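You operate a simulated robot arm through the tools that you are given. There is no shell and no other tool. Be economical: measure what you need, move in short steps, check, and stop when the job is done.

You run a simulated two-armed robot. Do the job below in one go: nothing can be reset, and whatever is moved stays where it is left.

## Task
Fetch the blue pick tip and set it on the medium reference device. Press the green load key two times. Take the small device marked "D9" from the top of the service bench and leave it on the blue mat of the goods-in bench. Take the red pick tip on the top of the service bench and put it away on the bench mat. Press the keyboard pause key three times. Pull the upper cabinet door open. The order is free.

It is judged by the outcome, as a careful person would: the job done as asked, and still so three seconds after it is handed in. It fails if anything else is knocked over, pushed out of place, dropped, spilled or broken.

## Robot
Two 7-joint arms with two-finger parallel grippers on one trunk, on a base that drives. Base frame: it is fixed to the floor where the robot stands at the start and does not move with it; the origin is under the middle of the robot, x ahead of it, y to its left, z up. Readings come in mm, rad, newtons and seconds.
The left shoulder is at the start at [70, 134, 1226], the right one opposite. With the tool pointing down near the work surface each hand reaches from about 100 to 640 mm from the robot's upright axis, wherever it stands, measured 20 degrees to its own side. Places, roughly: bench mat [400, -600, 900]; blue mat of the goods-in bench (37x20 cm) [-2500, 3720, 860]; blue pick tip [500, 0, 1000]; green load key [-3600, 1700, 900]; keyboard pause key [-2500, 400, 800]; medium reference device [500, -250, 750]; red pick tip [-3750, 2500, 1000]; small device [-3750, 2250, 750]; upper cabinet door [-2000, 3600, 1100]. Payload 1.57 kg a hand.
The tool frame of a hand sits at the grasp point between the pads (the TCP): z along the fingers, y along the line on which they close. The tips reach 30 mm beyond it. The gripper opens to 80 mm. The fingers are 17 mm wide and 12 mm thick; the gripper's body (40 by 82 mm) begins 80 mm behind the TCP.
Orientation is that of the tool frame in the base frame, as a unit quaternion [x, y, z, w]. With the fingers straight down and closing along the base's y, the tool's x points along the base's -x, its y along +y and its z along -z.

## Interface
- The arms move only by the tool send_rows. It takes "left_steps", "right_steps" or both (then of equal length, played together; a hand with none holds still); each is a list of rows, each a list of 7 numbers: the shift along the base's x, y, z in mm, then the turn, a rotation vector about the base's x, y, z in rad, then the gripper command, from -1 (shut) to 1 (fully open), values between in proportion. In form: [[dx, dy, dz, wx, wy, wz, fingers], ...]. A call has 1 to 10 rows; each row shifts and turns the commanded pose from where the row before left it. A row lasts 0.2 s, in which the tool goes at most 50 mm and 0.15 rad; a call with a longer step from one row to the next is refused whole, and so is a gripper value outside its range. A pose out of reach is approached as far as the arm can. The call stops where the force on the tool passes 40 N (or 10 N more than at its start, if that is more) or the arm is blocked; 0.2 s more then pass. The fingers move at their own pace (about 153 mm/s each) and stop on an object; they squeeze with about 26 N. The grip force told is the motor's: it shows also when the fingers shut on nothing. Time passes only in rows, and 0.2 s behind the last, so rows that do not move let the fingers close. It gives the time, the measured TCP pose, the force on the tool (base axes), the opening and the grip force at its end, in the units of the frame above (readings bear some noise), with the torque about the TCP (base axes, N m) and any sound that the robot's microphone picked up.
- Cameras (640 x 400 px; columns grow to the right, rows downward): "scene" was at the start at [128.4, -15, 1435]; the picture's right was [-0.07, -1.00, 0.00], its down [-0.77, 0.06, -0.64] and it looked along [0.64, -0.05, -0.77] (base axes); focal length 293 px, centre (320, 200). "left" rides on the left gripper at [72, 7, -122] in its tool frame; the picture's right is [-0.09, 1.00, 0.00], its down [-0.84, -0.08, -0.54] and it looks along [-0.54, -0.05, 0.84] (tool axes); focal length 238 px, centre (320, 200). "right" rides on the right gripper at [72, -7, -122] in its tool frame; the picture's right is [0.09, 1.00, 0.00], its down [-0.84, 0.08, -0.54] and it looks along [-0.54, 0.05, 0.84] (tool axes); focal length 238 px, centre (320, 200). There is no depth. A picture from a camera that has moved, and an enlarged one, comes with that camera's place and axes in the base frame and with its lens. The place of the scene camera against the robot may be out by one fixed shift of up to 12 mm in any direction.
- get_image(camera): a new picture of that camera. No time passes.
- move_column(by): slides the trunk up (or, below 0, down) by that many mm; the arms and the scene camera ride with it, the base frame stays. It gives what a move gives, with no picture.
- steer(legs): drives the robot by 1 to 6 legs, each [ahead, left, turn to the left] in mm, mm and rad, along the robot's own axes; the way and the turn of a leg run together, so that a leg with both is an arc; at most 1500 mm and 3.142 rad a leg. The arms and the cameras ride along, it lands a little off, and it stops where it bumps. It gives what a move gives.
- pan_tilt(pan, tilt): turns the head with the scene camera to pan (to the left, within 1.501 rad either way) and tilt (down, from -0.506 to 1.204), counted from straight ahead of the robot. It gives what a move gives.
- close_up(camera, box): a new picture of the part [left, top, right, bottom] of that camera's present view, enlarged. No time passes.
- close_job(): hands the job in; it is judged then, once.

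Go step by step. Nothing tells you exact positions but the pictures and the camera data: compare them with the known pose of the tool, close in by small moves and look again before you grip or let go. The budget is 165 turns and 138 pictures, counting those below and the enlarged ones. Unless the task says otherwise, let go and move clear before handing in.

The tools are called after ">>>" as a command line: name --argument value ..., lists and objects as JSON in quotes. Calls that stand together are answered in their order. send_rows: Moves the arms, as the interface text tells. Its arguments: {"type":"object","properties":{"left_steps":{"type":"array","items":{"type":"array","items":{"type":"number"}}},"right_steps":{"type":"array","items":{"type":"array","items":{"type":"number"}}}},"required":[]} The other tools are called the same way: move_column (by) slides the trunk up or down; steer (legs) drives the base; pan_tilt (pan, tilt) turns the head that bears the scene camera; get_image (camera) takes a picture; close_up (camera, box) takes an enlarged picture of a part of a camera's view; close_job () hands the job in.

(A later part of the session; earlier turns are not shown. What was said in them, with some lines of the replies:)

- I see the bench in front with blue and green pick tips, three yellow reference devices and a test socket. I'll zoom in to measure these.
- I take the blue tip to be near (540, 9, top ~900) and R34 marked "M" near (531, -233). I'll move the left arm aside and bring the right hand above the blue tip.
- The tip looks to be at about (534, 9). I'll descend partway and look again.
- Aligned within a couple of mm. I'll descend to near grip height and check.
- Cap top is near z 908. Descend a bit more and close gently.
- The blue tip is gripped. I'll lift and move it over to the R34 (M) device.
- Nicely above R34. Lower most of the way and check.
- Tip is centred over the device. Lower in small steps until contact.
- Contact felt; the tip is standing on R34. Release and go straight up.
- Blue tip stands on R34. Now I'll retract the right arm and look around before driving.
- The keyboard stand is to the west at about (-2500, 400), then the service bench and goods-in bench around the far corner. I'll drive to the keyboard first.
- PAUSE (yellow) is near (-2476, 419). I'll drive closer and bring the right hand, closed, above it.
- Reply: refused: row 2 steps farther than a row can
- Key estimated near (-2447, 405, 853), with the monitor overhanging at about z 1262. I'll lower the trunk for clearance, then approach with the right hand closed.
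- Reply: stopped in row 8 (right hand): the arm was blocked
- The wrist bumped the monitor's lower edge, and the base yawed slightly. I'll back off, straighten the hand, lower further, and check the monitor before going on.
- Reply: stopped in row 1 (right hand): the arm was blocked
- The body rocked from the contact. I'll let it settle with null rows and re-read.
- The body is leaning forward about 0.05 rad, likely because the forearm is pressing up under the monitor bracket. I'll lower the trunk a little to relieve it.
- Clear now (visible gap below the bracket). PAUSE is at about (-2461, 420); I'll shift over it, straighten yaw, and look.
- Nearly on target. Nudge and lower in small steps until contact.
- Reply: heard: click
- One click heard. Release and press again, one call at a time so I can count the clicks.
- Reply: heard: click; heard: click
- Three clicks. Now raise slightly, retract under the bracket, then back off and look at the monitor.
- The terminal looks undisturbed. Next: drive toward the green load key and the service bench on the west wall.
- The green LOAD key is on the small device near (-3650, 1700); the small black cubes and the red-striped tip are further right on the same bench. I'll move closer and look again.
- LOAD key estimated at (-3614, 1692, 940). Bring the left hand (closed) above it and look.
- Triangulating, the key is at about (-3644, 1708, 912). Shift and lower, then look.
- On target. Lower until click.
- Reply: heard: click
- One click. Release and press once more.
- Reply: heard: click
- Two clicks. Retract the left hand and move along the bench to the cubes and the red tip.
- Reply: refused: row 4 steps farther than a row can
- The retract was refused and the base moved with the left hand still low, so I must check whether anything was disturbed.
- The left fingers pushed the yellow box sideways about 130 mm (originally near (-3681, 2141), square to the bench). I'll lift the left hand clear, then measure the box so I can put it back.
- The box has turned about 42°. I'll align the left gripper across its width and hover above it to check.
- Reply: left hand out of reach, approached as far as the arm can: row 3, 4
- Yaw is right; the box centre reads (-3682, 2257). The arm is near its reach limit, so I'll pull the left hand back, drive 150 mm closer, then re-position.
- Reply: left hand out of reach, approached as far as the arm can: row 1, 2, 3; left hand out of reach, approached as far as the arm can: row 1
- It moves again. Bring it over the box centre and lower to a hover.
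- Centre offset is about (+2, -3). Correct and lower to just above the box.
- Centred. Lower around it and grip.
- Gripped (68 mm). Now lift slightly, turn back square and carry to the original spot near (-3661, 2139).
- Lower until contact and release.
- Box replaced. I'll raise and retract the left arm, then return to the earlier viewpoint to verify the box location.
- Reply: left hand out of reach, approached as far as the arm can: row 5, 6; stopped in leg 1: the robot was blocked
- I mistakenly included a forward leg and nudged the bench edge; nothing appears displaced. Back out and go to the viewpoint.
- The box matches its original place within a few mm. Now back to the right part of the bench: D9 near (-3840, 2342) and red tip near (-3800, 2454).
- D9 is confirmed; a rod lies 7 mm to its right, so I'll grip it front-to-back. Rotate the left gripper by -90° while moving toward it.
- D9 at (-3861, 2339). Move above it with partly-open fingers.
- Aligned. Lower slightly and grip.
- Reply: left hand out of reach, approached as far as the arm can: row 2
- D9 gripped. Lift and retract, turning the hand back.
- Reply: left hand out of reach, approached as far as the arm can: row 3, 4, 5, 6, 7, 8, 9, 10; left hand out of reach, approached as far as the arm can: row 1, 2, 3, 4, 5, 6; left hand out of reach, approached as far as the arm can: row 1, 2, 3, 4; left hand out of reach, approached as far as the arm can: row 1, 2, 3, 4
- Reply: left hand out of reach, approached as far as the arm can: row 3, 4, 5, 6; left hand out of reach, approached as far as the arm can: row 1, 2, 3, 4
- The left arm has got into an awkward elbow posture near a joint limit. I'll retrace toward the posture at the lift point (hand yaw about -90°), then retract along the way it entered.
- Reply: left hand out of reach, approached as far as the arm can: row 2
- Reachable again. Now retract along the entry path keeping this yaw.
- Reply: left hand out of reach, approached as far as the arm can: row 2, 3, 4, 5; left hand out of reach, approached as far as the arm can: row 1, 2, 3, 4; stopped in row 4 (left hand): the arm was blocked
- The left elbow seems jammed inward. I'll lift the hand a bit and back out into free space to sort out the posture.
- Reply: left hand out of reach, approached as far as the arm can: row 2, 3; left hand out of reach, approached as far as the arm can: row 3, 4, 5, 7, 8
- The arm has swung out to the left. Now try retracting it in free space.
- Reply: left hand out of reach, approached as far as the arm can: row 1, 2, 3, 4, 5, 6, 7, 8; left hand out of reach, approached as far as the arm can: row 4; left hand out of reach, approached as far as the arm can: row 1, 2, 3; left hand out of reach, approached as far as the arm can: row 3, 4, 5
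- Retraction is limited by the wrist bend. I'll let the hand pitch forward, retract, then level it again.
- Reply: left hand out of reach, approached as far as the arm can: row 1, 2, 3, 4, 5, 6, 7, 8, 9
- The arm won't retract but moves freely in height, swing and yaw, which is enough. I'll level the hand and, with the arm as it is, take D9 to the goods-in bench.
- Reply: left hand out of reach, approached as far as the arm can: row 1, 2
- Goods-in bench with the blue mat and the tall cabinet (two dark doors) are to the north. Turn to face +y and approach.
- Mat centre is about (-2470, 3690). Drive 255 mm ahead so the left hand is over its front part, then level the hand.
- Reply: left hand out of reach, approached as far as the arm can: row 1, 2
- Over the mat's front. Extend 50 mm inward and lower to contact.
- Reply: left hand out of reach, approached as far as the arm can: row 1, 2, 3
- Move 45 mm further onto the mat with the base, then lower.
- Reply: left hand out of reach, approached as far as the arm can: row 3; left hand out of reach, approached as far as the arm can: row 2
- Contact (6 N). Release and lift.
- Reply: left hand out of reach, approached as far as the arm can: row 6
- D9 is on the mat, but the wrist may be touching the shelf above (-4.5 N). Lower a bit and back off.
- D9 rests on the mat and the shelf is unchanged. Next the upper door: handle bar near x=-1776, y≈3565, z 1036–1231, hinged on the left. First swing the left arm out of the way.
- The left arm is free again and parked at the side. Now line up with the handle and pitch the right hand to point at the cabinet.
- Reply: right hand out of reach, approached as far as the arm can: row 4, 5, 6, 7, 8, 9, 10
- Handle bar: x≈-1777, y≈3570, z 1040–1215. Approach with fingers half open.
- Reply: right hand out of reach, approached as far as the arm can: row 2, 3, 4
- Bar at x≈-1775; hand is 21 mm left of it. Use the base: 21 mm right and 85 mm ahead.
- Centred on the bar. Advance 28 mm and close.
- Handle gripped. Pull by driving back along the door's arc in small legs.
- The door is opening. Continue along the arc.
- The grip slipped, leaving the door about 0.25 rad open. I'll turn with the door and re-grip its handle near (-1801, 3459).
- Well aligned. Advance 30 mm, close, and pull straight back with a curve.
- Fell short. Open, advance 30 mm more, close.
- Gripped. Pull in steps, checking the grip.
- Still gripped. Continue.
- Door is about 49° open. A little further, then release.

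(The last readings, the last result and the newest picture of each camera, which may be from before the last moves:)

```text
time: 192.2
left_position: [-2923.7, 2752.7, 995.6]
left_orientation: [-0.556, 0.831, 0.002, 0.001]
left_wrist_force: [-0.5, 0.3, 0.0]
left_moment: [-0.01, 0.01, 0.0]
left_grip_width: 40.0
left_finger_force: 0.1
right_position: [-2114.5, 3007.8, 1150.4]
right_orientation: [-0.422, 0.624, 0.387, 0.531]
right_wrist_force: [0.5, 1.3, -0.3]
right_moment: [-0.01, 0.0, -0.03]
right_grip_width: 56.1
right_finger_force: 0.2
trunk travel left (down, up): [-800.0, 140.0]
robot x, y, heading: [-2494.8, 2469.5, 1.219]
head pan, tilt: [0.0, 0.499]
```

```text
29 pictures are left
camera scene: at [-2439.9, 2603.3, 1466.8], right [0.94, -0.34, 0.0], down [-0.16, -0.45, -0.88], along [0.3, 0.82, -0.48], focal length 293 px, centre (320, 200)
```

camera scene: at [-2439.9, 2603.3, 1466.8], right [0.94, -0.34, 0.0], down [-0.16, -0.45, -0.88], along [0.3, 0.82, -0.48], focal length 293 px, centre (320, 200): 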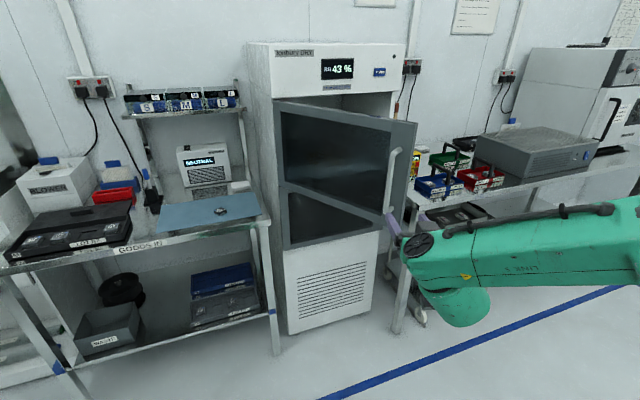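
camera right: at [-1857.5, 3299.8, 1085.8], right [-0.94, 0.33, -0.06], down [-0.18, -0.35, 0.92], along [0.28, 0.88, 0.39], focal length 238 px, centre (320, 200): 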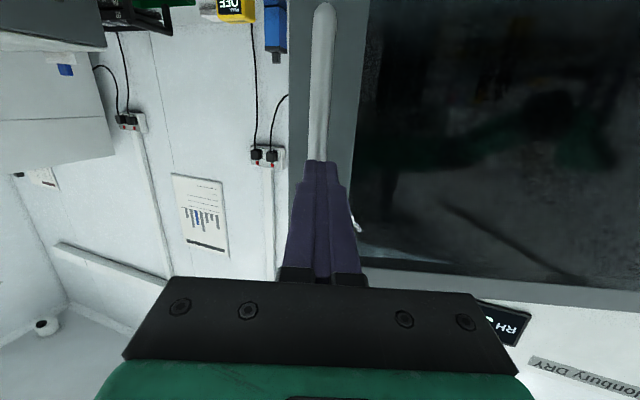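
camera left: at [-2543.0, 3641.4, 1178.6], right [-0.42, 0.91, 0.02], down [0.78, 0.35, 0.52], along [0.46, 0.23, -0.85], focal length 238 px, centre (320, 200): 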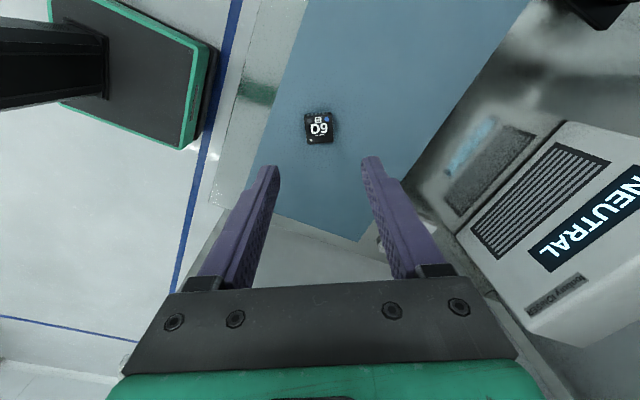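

Door open about 60°. Now restore the right hand to pointing down and raise the left a little.

>>> send_rows --right_steps '[[-10, -28, -8, -0.134, 0.049, 0, 0.3], [-10, -28, -8, -0.134, 0.049, 0, 0.3], [-10, -28, -8, -0.134, 0.049, 0, 0.3], [-10, -28, -8, -0.134, 0.049, 0, 0.3], [-10, -28, -8, -0.134, 0.049, 0, 0.3], [-10, -28, -8, -0.134, 0.049, 0, 0.3], [-10, -28, -8, -0.134, 0.049, 0, 0.3], [-10, -28, -8, -0.134, 0.049, 0, 0.3], [-10, -28, -8, -0.134, 0.049, 0, 0.3], [-10, -28, -8, -0.134, 0.049, 0, 0.3]]' --left_steps '[[0, 0, 10, 0, 0, 0, 1], [0, 0, 10, 0, 0, 0, 1], [0, 0, 10, 0, 0, 0, 1], [0, 0, 10, 0, 0, 0, 1], [0, 0, 10, 0, 0, 0, 1], [0, 0, 10, 0, 0, 0, 1], [0, 0, 10, 0, 0, 0, 1], [0, 0, 10, 0, 0, 0, 1], [0, 0, 10, 0, 0, 0, 1], [0, 0, 0, 0, 0, 0, 1]]'

```text
time: 194.4
left_position: [-2922.7, 2750.7, 1084.8]
left_orientation: [-0.556, 0.831, 0.004, 0.002]
left_wrist_force: [0.3, -0.6, -0.3]
left_moment: [0.01, -0.03, 0.01]
left_grip_width: 79.8
left_finger_force: 0.0
right_position: [-2213.8, 2724.6, 1072.6]
right_orientation: [-0.558, 0.83, 0.003, 0.003]
right_wrist_force: [0.4, 0.1, -0.1]
right_moment: [-0.01, 0.01, 0.02]
right_grip_width: 51.8
right_finger_force: 0.1
trunk travel left (down, up): [-800.0, 140.0]
robot x, y, heading: [-2491.3, 2476.7, 1.223]
head pan, tilt: [0.0, 0.499]
```

>>> steer --legs '[[0, 0, 1.919], [785, 105, 0]]'

>>> send_rows --right_steps '[[-40, -15, 0, 0, 0, 0, 0.3], [-45, -15, 0, 0, 0, 0, 0.3], [-45, -15, 0, 0, 0, 0, 0.3], [-45, -15, -10, 0, 0, 0, 0.3], [-45, -15, -20, 0, 0, 0, 0.3]]'

>>> get_image --camera "right"

```text
time: 203.2
left_position: [-3375.1, 1867.5, 1085.1]
left_orientation: [1.0, -0.019, -0.004, 0.001]
left_wrist_force: [0.0, 0.2, 0.5]
left_moment: [-0.01, -0.02, -0.04]
left_grip_width: 80.1
left_finger_force: 0.0
right_position: [-3598.1, 2542.1, 1072.5]
right_orientation: [1.0, -0.015, -0.006, 0.0]
right_wrist_force: [0.2, 0.0, 0.0]
right_moment: [0.01, 0.04, 0.02]
right_grip_width: 52.0
right_finger_force: 0.0
trunk travel left (down, up): [-800.0, 140.0]
robot x, y, heading: [-3269.5, 2371.9, -3.138]
head pan, tilt: [0.0, 0.499]
```

```text
refused: row 5 steps farther than a row can; nothing moved
```

```text
28 pictures are left
camera right: at [-3523.8, 2547.1, 1192.9], right [0.06, -1.0, 0.0], down [-0.83, -0.05, 0.55], along [-0.55, -0.04, -0.83], focal length 238 px, centre (320, 200)
```

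right: 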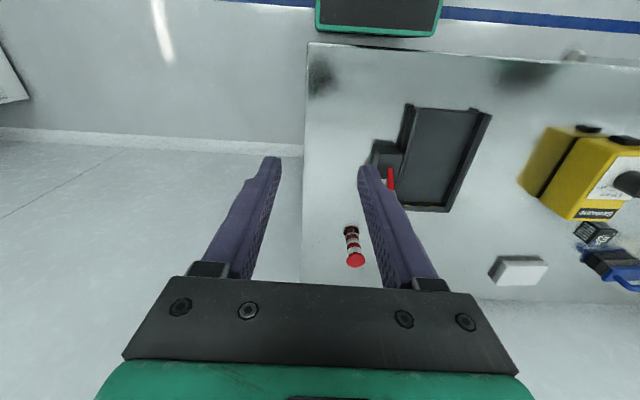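

>>> send_rows --right_steps '[[-40, -14, 0, 0, 0, 0, 0.3], [-45, -14, 0, 0, 0, 0, 0.3], [-45, -14, 0, 0, 0, 0, 0.3], [-40, -14, -10, 0, 0, 0, 0.3], [-35, -12, -25, 0, 0, 0, 0.3], [-28, -8, -30, 0, 0, 0, 0.3]]'

>>> get_image --camera "right"

```text
time: 204.7
left_position: [-3377.6, 1867.1, 1085.2]
left_orientation: [1.0, -0.018, -0.002, 0.0]
left_wrist_force: [-0.5, 0.0, 0.3]
left_moment: [0.02, 0.01, 0.03]
left_grip_width: 80.1
left_finger_force: 0.0
right_position: [-3832.7, 2464.3, 1005.2]
right_orientation: [1.0, -0.014, -0.004, 0.001]
right_wrist_force: [-0.8, -1.2, 0.4]
right_moment: [0.01, -0.04, 0.02]
right_grip_width: 52.1
right_finger_force: 0.0
trunk travel left (down, up): [-800.0, 140.0]
robot x, y, heading: [-3272.5, 2366.3, -3.137]
head pan, tilt: [0.0, 0.499]
```

```text
27 pictures are left
camera right: at [-3759.1, 2469.7, 1126.3], right [0.06, -1.0, 0.0], down [-0.83, -0.05, 0.55], along [-0.55, -0.04, -0.84], focal length 238 px, centre (320, 200)
```

right: 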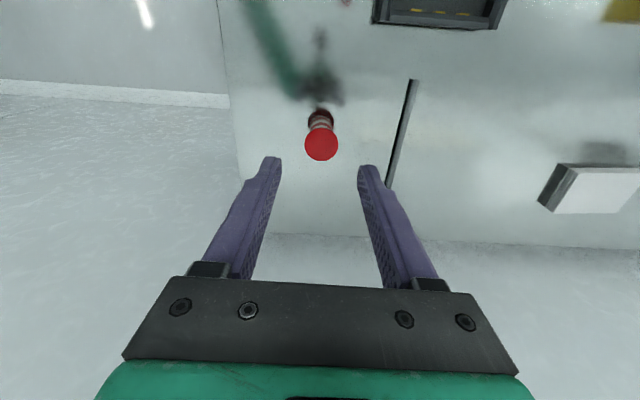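

Aligned to about 6 mm in x. Adjust and descend.

>>> send_rows --right_steps '[[-4, -1, -30, 0, 0, 0, 0.3], [-3, 0, -30, 0, 0, 0, 0.3], [0, 0, -18, 0, 0, 0, 0.3], [0, 0, -10, 0, 0, 0, 0.3]]'

>>> get_image --camera "right"

```text
time: 205.7
left_position: [-3375.6, 1868.0, 1085.4]
left_orientation: [1.0, -0.019, -0.003, 0.002]
left_wrist_force: [0.1, -0.6, 0.8]
left_moment: [0.0, 0.02, -0.01]
left_grip_width: 80.0
left_finger_force: 0.1
right_position: [-3838.3, 2465.1, 918.6]
right_orientation: [1.0, -0.015, -0.005, 0.001]
right_wrist_force: [-1.0, 0.8, -0.2]
right_moment: [-0.02, -0.01, -0.03]
right_grip_width: 51.9
right_finger_force: 0.1
trunk travel left (down, up): [-800.0, 140.0]
robot x, y, heading: [-3273.4, 2369.8, -3.135]
head pan, tilt: [0.0, 0.499]
```

```text
26 pictures are left
camera right: at [-3764.8, 2470.1, 1039.9], right [0.06, -1.0, 0.0], down [-0.83, -0.05, 0.55], along [-0.55, -0.04, -0.83], focal length 238 px, centre (320, 200)
```

right: 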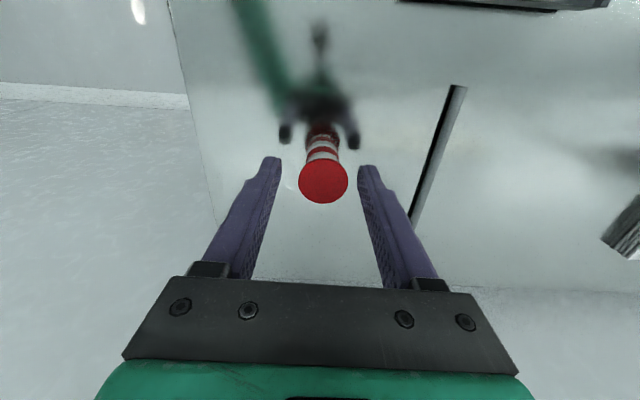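

>>> send_rows --right_steps '[[0, -1, -8, 0, 0, 0, 0.3], [0, 0, -7, 0, 0, 0, 0.3], [0, 0, 0, 0, 0, 0, 0], [0, 0, 0, 0, 0, 0, -0.3], [0, 0, 0, 0, 0, 0, -1], [0, 0, 0, 0, 0, 0, -1], [0, 0, 15, 0, 0, 0, -1], [0, 0, 30, 0, 0, 0, -1], [0, 0, 40, 0, 0, 0, -1], [0, 0, 40, 0, 0, 0, -1]]'

>>> get_image --camera "right"

```text
time: 207.8
left_position: [-3376.1, 1868.8, 1084.1]
left_orientation: [1.0, -0.018, -0.004, 0.001]
left_wrist_force: [0.1, -0.4, 0.3]
left_moment: [-0.03, 0.04, 0.01]
left_grip_width: 80.0
left_finger_force: 0.1
right_position: [-3837.4, 2463.0, 1028.9]
right_orientation: [1.0, -0.015, -0.006, 0.001]
right_wrist_force: [0.3, 0.1, 0.7]
right_moment: [-0.03, 0.0, 0.01]
right_grip_width: 31.3
right_finger_force: 26.3
trunk travel left (down, up): [-800.0, 140.0]
robot x, y, heading: [-3270.7, 2369.9, -3.131]
head pan, tilt: [0.0, 0.499]
```

```text
25 pictures are left
camera right: at [-3763.9, 2468.9, 1149.0], right [0.06, -1.0, 0.0], down [-0.83, -0.05, 0.55], along [-0.55, -0.04, -0.83], focal length 238 px, centre (320, 200)
```

right: 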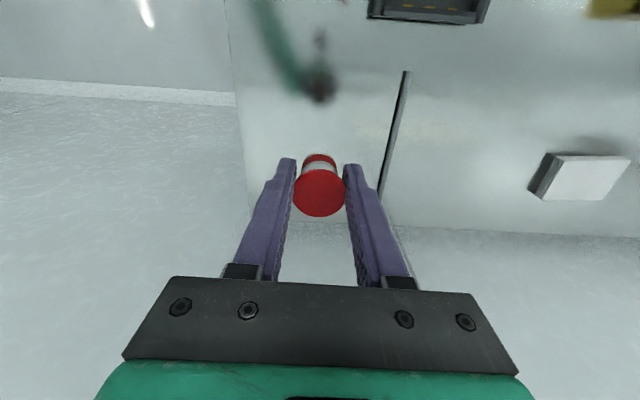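

Red tip held. Retract it and back away from the bench.

>>> send_rows --right_steps '[[15, 5, 30, 0, 0, 0, -1], [35, 10, 15, 0, 0, 0, -1], [45, 12, 0, 0, 0, 0, -1], [45, 12, 0, 0, 0, 0, -1], [45, 12, 0, 0, 0, 0, -1], [40, 12, 0, 0, 0, 0, -1]]'

>>> steer --legs '[[-1300, 0, 0], [0, 0, -3.14]]'

```text
time: 209.2
left_position: [-3374.8, 1868.7, 1085.6]
left_orientation: [1.0, -0.018, -0.004, 0.002]
left_wrist_force: [0.3, -0.3, 0.2]
left_moment: [-0.02, -0.01, 0.01]
left_grip_width: 79.9
left_finger_force: 0.0
right_position: [-3607.9, 2527.9, 1073.9]
right_orientation: [1.0, -0.016, -0.005, 0.003]
right_wrist_force: [-0.8, 0.6, -0.5]
right_moment: [-0.01, 0.02, 0.02]
right_grip_width: 31.3
right_finger_force: 26.1
trunk travel left (down, up): [-800.0, 140.0]
robot x, y, heading: [-3266.7, 2370.5, -3.14]
head pan, tilt: [0.0, 0.499]
```

```text
time: 223.1
left_position: [-1859.2, 2875.1, 1085.2]
left_orientation: [0.015, 1.0, 0.001, 0.004]
left_wrist_force: [0.0, 0.2, 0.5]
left_moment: [-0.03, -0.02, 0.0]
left_grip_width: 79.9
left_finger_force: 0.1
right_position: [-1620.9, 2217.2, 1075.1]
right_orientation: [0.012, 1.0, 0.001, 0.006]
right_wrist_force: [-0.2, -0.3, -0.6]
right_moment: [0.0, 0.01, -0.02]
right_grip_width: 31.1
right_finger_force: 26.1
trunk travel left (down, up): [-800.0, 140.0]
robot x, y, heading: [-1966.7, 2373.6, 0.014]
head pan, tilt: [0.0, 0.499]
```

Bring the left arm to its compact pose and drive back to the starting bench.

>>> send_rows --left_steps '[[25, -35, 10, 0, 0, 0, 1], [25, -35, 10, 0, 0, 0, 1], [25, -35, 10, 0, 0, 0, 1], [25, -35, 10, 0, 0, 0, 1], [25, -35, 10, 0, 0, 0, 1], [25, -35, 0, 0, 0, 0, 1], [25, -35, 0, 0, 0, 0, 1]]'

>>> steer --legs '[[1400, 0, -0.014], [0, -1190, 0], [0, -1184, 0]]'

>>> pan_tilt --pan -0.073 --tilt 0.876

```text
time: 224.7
left_position: [-1738.0, 2742.2, 1136.0]
left_orientation: [0.015, 1.0, 0.002, 0.003]
left_wrist_force: [0.2, -0.1, -0.9]
left_moment: [-0.01, -0.01, 0.02]
left_grip_width: 80.1
left_finger_force: 0.1
left hand out of reach, approached as far as the arm can: row 5, 6, 7
right_position: [-1619.9, 2216.3, 1074.3]
right_orientation: [0.012, 1.0, 0.002, 0.006]
right_wrist_force: [-0.2, 0.9, -0.8]
right_moment: [0.02, -0.01, -0.04]
right_grip_width: 31.2
right_finger_force: 26.6
trunk travel left (down, up): [-800.0, 140.0]
robot x, y, heading: [-1962.8, 2374.4, 0.01]
head pan, tilt: [0.0, 0.499]
```

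```text
time: 243.0
left_position: [-306.7, 383.0, 1136.6]
left_orientation: [0.016, 1.0, 0.002, 0.003]
left_wrist_force: [0.3, 0.0, 0.3]
left_moment: [0.0, -0.01, 0.01]
left_grip_width: 80.1
left_finger_force: 0.1
right_position: [-190.0, -142.5, 1074.1]
right_orientation: [0.012, 1.0, 0.001, 0.004]
right_wrist_force: [-0.2, -0.1, -0.9]
right_moment: [0.02, -0.01, 0.0]
right_grip_width: 31.1
right_finger_force: 26.2
trunk travel left (down, up): [-800.0, 140.0]
robot x, y, heading: [-527.4, 13.5, 0.013]
head pan, tilt: [0.0, 0.499]
```

```text
time: 243.9
left_position: [-306.9, 383.0, 1136.2]
left_orientation: [0.014, 1.0, 0.003, 0.004]
left_wrist_force: [-0.5, 1.2, 0.4]
left_moment: [0.01, 0.0, 0.01]
left_grip_width: 79.8
left_finger_force: 0.1
right_position: [-189.0, -142.5, 1075.5]
right_orientation: [0.013, 1.0, 0.001, 0.005]
right_wrist_force: [0.0, -0.3, -0.1]
right_moment: [0.01, 0.0, 0.0]
right_grip_width: 31.0
right_finger_force: 25.9
trunk travel left (down, up): [-800.0, 140.0]
robot x, y, heading: [-533.4, 12.8, 0.009]
head pan, tilt: [-0.073, 0.876]
```

>>> steer --legs '[[525, -12, -0.011]]'

>>> get_image --camera "scene"

```text
time: 246.9
left_position: [218.6, 372.5, 1136.3]
left_orientation: [0.019, 1.0, 0.002, 0.004]
left_wrist_force: [0.7, -0.1, 0.1]
left_moment: [0.01, 0.0, -0.01]
left_grip_width: 79.8
left_finger_force: 0.0
right_position: [332.2, -153.0, 1074.3]
right_orientation: [0.017, 1.0, 0.001, 0.005]
right_wrist_force: [-0.3, 0.6, -0.5]
right_moment: [0.0, 0.02, -0.01]
right_grip_width: 31.3
right_finger_force: 25.9
trunk travel left (down, up): [-800.0, 140.0]
robot x, y, heading: [-6.8, 4.8, 0.003]
head pan, tilt: [-0.073, 0.876]
```

```text
24 pictures are left
camera scene: at [118.5, -8.3, 1435.2], right [-0.07, -1.0, 0.0], down [-0.77, 0.05, -0.64], along [0.64, -0.04, -0.77], focal length 293 px, centre (320, 200)
```

scene: 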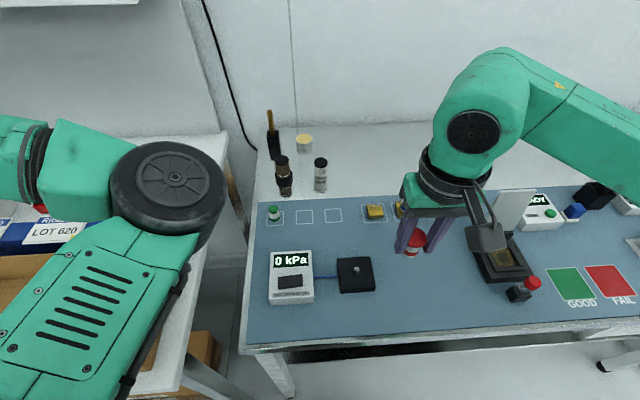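

Back at the bench. The empty outline meant for the red tip is near (534, -59). Move the right hand above it.

>>> send_rows --right_steps '[[35, 18, 0, 0, 0, 0, -1], [40, 20, 0, 0, 0, 0, -1], [40, 20, 0, 0, 0, 0, -1], [40, 20, 0, 0, 0, 0, -1], [30, 16, -20, 0, 0, 0, -1], [17, 0, -40, 0, 0, 0, -1], [0, 0, -30, 0, 0, 0, -1]]'

>>> get_image --camera "right"

>>> close_up --camera "scene" --box '[240, 150, 440, 275]'

```text
time: 248.5
left_position: [219.8, 372.4, 1137.0]
left_orientation: [0.019, 1.0, 0.002, 0.004]
left_wrist_force: [0.3, -0.6, 0.4]
left_moment: [-0.03, -0.01, 0.01]
left_grip_width: 80.0
left_finger_force: 0.1
right_position: [535.1, -58.9, 985.1]
right_orientation: [0.016, 1.0, 0.0, 0.005]
right_wrist_force: [-0.2, 0.5, -0.8]
right_moment: [0.02, 0.03, 0.02]
right_grip_width: 31.2
right_finger_force: 26.2
trunk travel left (down, up): [-800.0, 140.0]
robot x, y, heading: [-8.7, 8.9, 0.004]
head pan, tilt: [-0.073, 0.876]
```

```text
23 pictures are left
camera right: at [462.7, -63.5, 1105.4], right [-0.06, 1.0, 0.0], down [0.83, 0.05, 0.55], along [0.55, 0.03, -0.83], focal length 238 px, centre (320, 200)
```

right: 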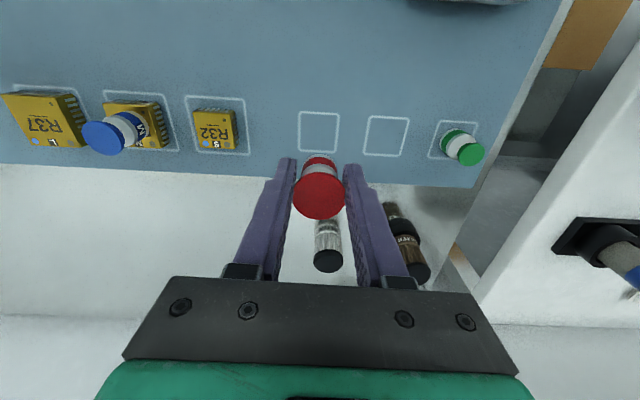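

```text
3.20 times, centred on (340, 212) of scene
camera zoom: at [120.1, -8.6, 1435.1], right [-0.07, -1.0, 0.0], down [-0.77, 0.05, -0.64], along [0.64, -0.04, -0.77], focal length 939 px, centre (256, 160)
```

zoom: 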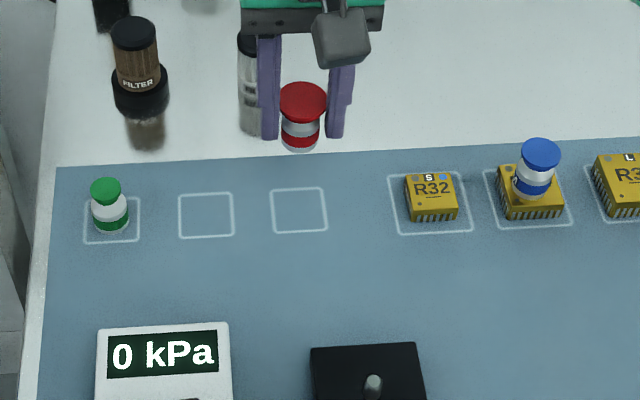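

Directly over the outline. Lower toward the mat.

>>> send_rows --right_steps '[[1, -3, -25, 0, 0, 0, -1], [0, 0, -25, 0, 0, 0, -1], [0, 0, -8, 0, 0, 0, -1], [0, 0, -4, 0, 0, 0, -1]]'

>>> close_up --camera "scene" --box '[280, 170, 380, 235]'

```text
time: 249.5
left_position: [219.9, 373.2, 1135.9]
left_orientation: [0.02, 1.0, 0.002, 0.003]
left_wrist_force: [-0.4, -0.8, -0.6]
left_moment: [0.0, 0.05, -0.01]
left_grip_width: 80.0
left_finger_force: 0.0
right_position: [535.6, -61.2, 921.9]
right_orientation: [0.016, 1.0, 0.0, 0.006]
right_wrist_force: [-0.2, -0.7, -0.3]
right_moment: [0.0, -0.01, 0.0]
right_grip_width: 31.4
right_finger_force: 26.0
trunk travel left (down, up): [-800.0, 140.0]
robot x, y, heading: [-7.9, 3.3, 0.004]
head pan, tilt: [-0.073, 0.876]
```

```text
6.15 times, centred on (330, 202) of scene
camera zoom: at [119.9, -8.5, 1435.1], right [-0.07, -1.0, 0.0], down [-0.77, 0.05, -0.64], along [0.64, -0.04, -0.77], focal length 1806 px, centre (258, 185)
```

zoom: 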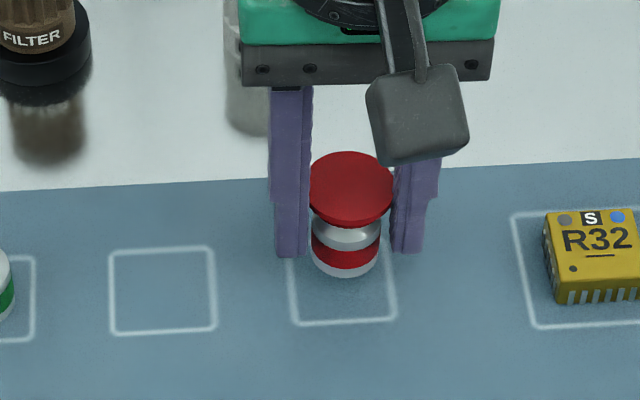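

>>> send_rows --right_steps '[[0, 0, -4, 0, 0, 0, -1], [0, 0, -3, 0, 0, 0, -1], [0, 0, -3, 0, 0, 0, -1]]'

```text
time: 250.3
left_position: [219.6, 372.1, 1136.4]
left_orientation: [0.019, 1.0, 0.003, 0.004]
left_wrist_force: [0.6, -0.1, 0.4]
left_moment: [-0.01, 0.0, 0.0]
left_grip_width: 79.8
left_finger_force: 0.1
right_position: [535.2, -62.1, 911.8]
right_orientation: [0.017, 1.0, 0.002, 0.005]
right_wrist_force: [0.0, 0.7, -0.3]
right_moment: [-0.02, 0.0, -0.02]
right_grip_width: 31.3
right_finger_force: 26.3
trunk travel left (down, up): [-800.0, 140.0]
robot x, y, heading: [-10.5, 8.5, 0.003]
head pan, tilt: [-0.073, 0.876]
```

>>> send_rows --right_steps '[[0, 0, -2, 0, 0, 0, -1], [0, 0, -2, 0, 0, 0, -1], [0, 0, -2, 0, 0, 0, -1]]'

```text
time: 251.1
left_position: [219.0, 373.7, 1136.0]
left_orientation: [0.019, 1.0, 0.001, 0.004]
left_wrist_force: [-0.4, 0.1, 0.2]
left_moment: [0.02, 0.02, -0.01]
left_grip_width: 80.0
left_finger_force: 0.0
right_position: [534.8, -62.3, 906.7]
right_orientation: [0.017, 1.0, 0.0, 0.005]
right_wrist_force: [-0.2, -0.1, 3.3]
right_moment: [-0.13, -0.03, -0.02]
right_grip_width: 31.1
right_finger_force: 25.7
trunk travel left (down, up): [-800.0, 140.0]
robot x, y, heading: [-7.2, 7.1, 0.003]
head pan, tilt: [-0.073, 0.876]
```

Contact (3 N). Release and raise.

>>> send_rows --right_steps '[[0, 0, 0, 0, 0, 0, 0], [0, 0, 0, 0, 0, 0, 0.3], [0, 0, 0, 0, 0, 0, 0.3], [0, 0, 20, 0, 0, 0, 0.3], [0, 0, 40, 0, 0, 0, 0.3], [0, 0, 45, 0, 0, 0, 0.3], [-20, 0, 40, 0, 0, 0, 0.3], [-40, -20, 0, 0, 0, 0, 0.3], [-40, -20, 0, 0, 0, 0, 0.3]]'

>>> close_up --camera "scene" --box '[240, 150, 440, 275]'

```text
time: 253.1
left_position: [218.6, 371.4, 1136.6]
left_orientation: [0.019, 1.0, 0.002, 0.003]
left_wrist_force: [-0.8, 0.1, 0.7]
left_moment: [0.04, -0.04, -0.02]
left_grip_width: 79.9
left_finger_force: 0.0
right_position: [433.1, -104.3, 1052.5]
right_orientation: [0.017, 1.0, 0.001, 0.007]
right_wrist_force: [-0.9, 0.1, 0.3]
right_moment: [0.03, -0.07, -0.01]
right_grip_width: 52.1
right_finger_force: 0.1
trunk travel left (down, up): [-800.0, 140.0]
robot x, y, heading: [-11.6, 5.7, 0.003]
head pan, tilt: [-0.073, 0.876]
```

```text
3.20 times, centred on (340, 212) of scene
camera zoom: at [117.9, -10.3, 1435.3], right [-0.07, -1.0, 0.0], down [-0.77, 0.05, -0.64], along [0.64, -0.04, -0.77], focal length 939 px, centre (256, 160)
```

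zoom: 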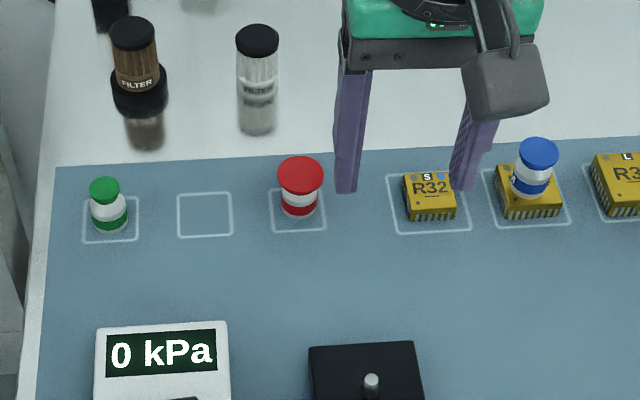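

The red tip stands in its outline, the blue tip is on R34, D9 is on the blue mat, the keys were pressed and the door is open. Both hands are clear, so I'm handing in.

>>> close_job

```text
The job is handed in.
```

I did all six parts of the job and handed it in, but I knocked one object out of place along the way and put it back.

- **Blue pick tip:** it stands on the medium reference device (R34, marked "M").
- **Green load key:** pressed twice; I heard two clicks.
- **Small device D9:** it rests on the blue mat of the goods-in bench.
- **Red pick tip:** it stands in the empty outline on the bench mat.
- **Keyboard pause key:** pressed three times; I heard three clicks.
- **Upper cabinet door:** pulled open to roughly 60°.

Contacts that were not part of the job:

- **Yellow box:** I pushed the yellow "Skelvane" box on the service bench about 130 mm out of place. I regripped it and set it back. From the earlier viewpoint it looked within a few mm of where it started.
- **Monitor:** the right arm hit the underside of the keyboard monitor.
- **Shelf:** the left wrist probably touched the shelf above the goods-in bench.
- **Service bench:** the base bumped the edge of the service bench.

In later pictures I saw nothing moved at these last three places.
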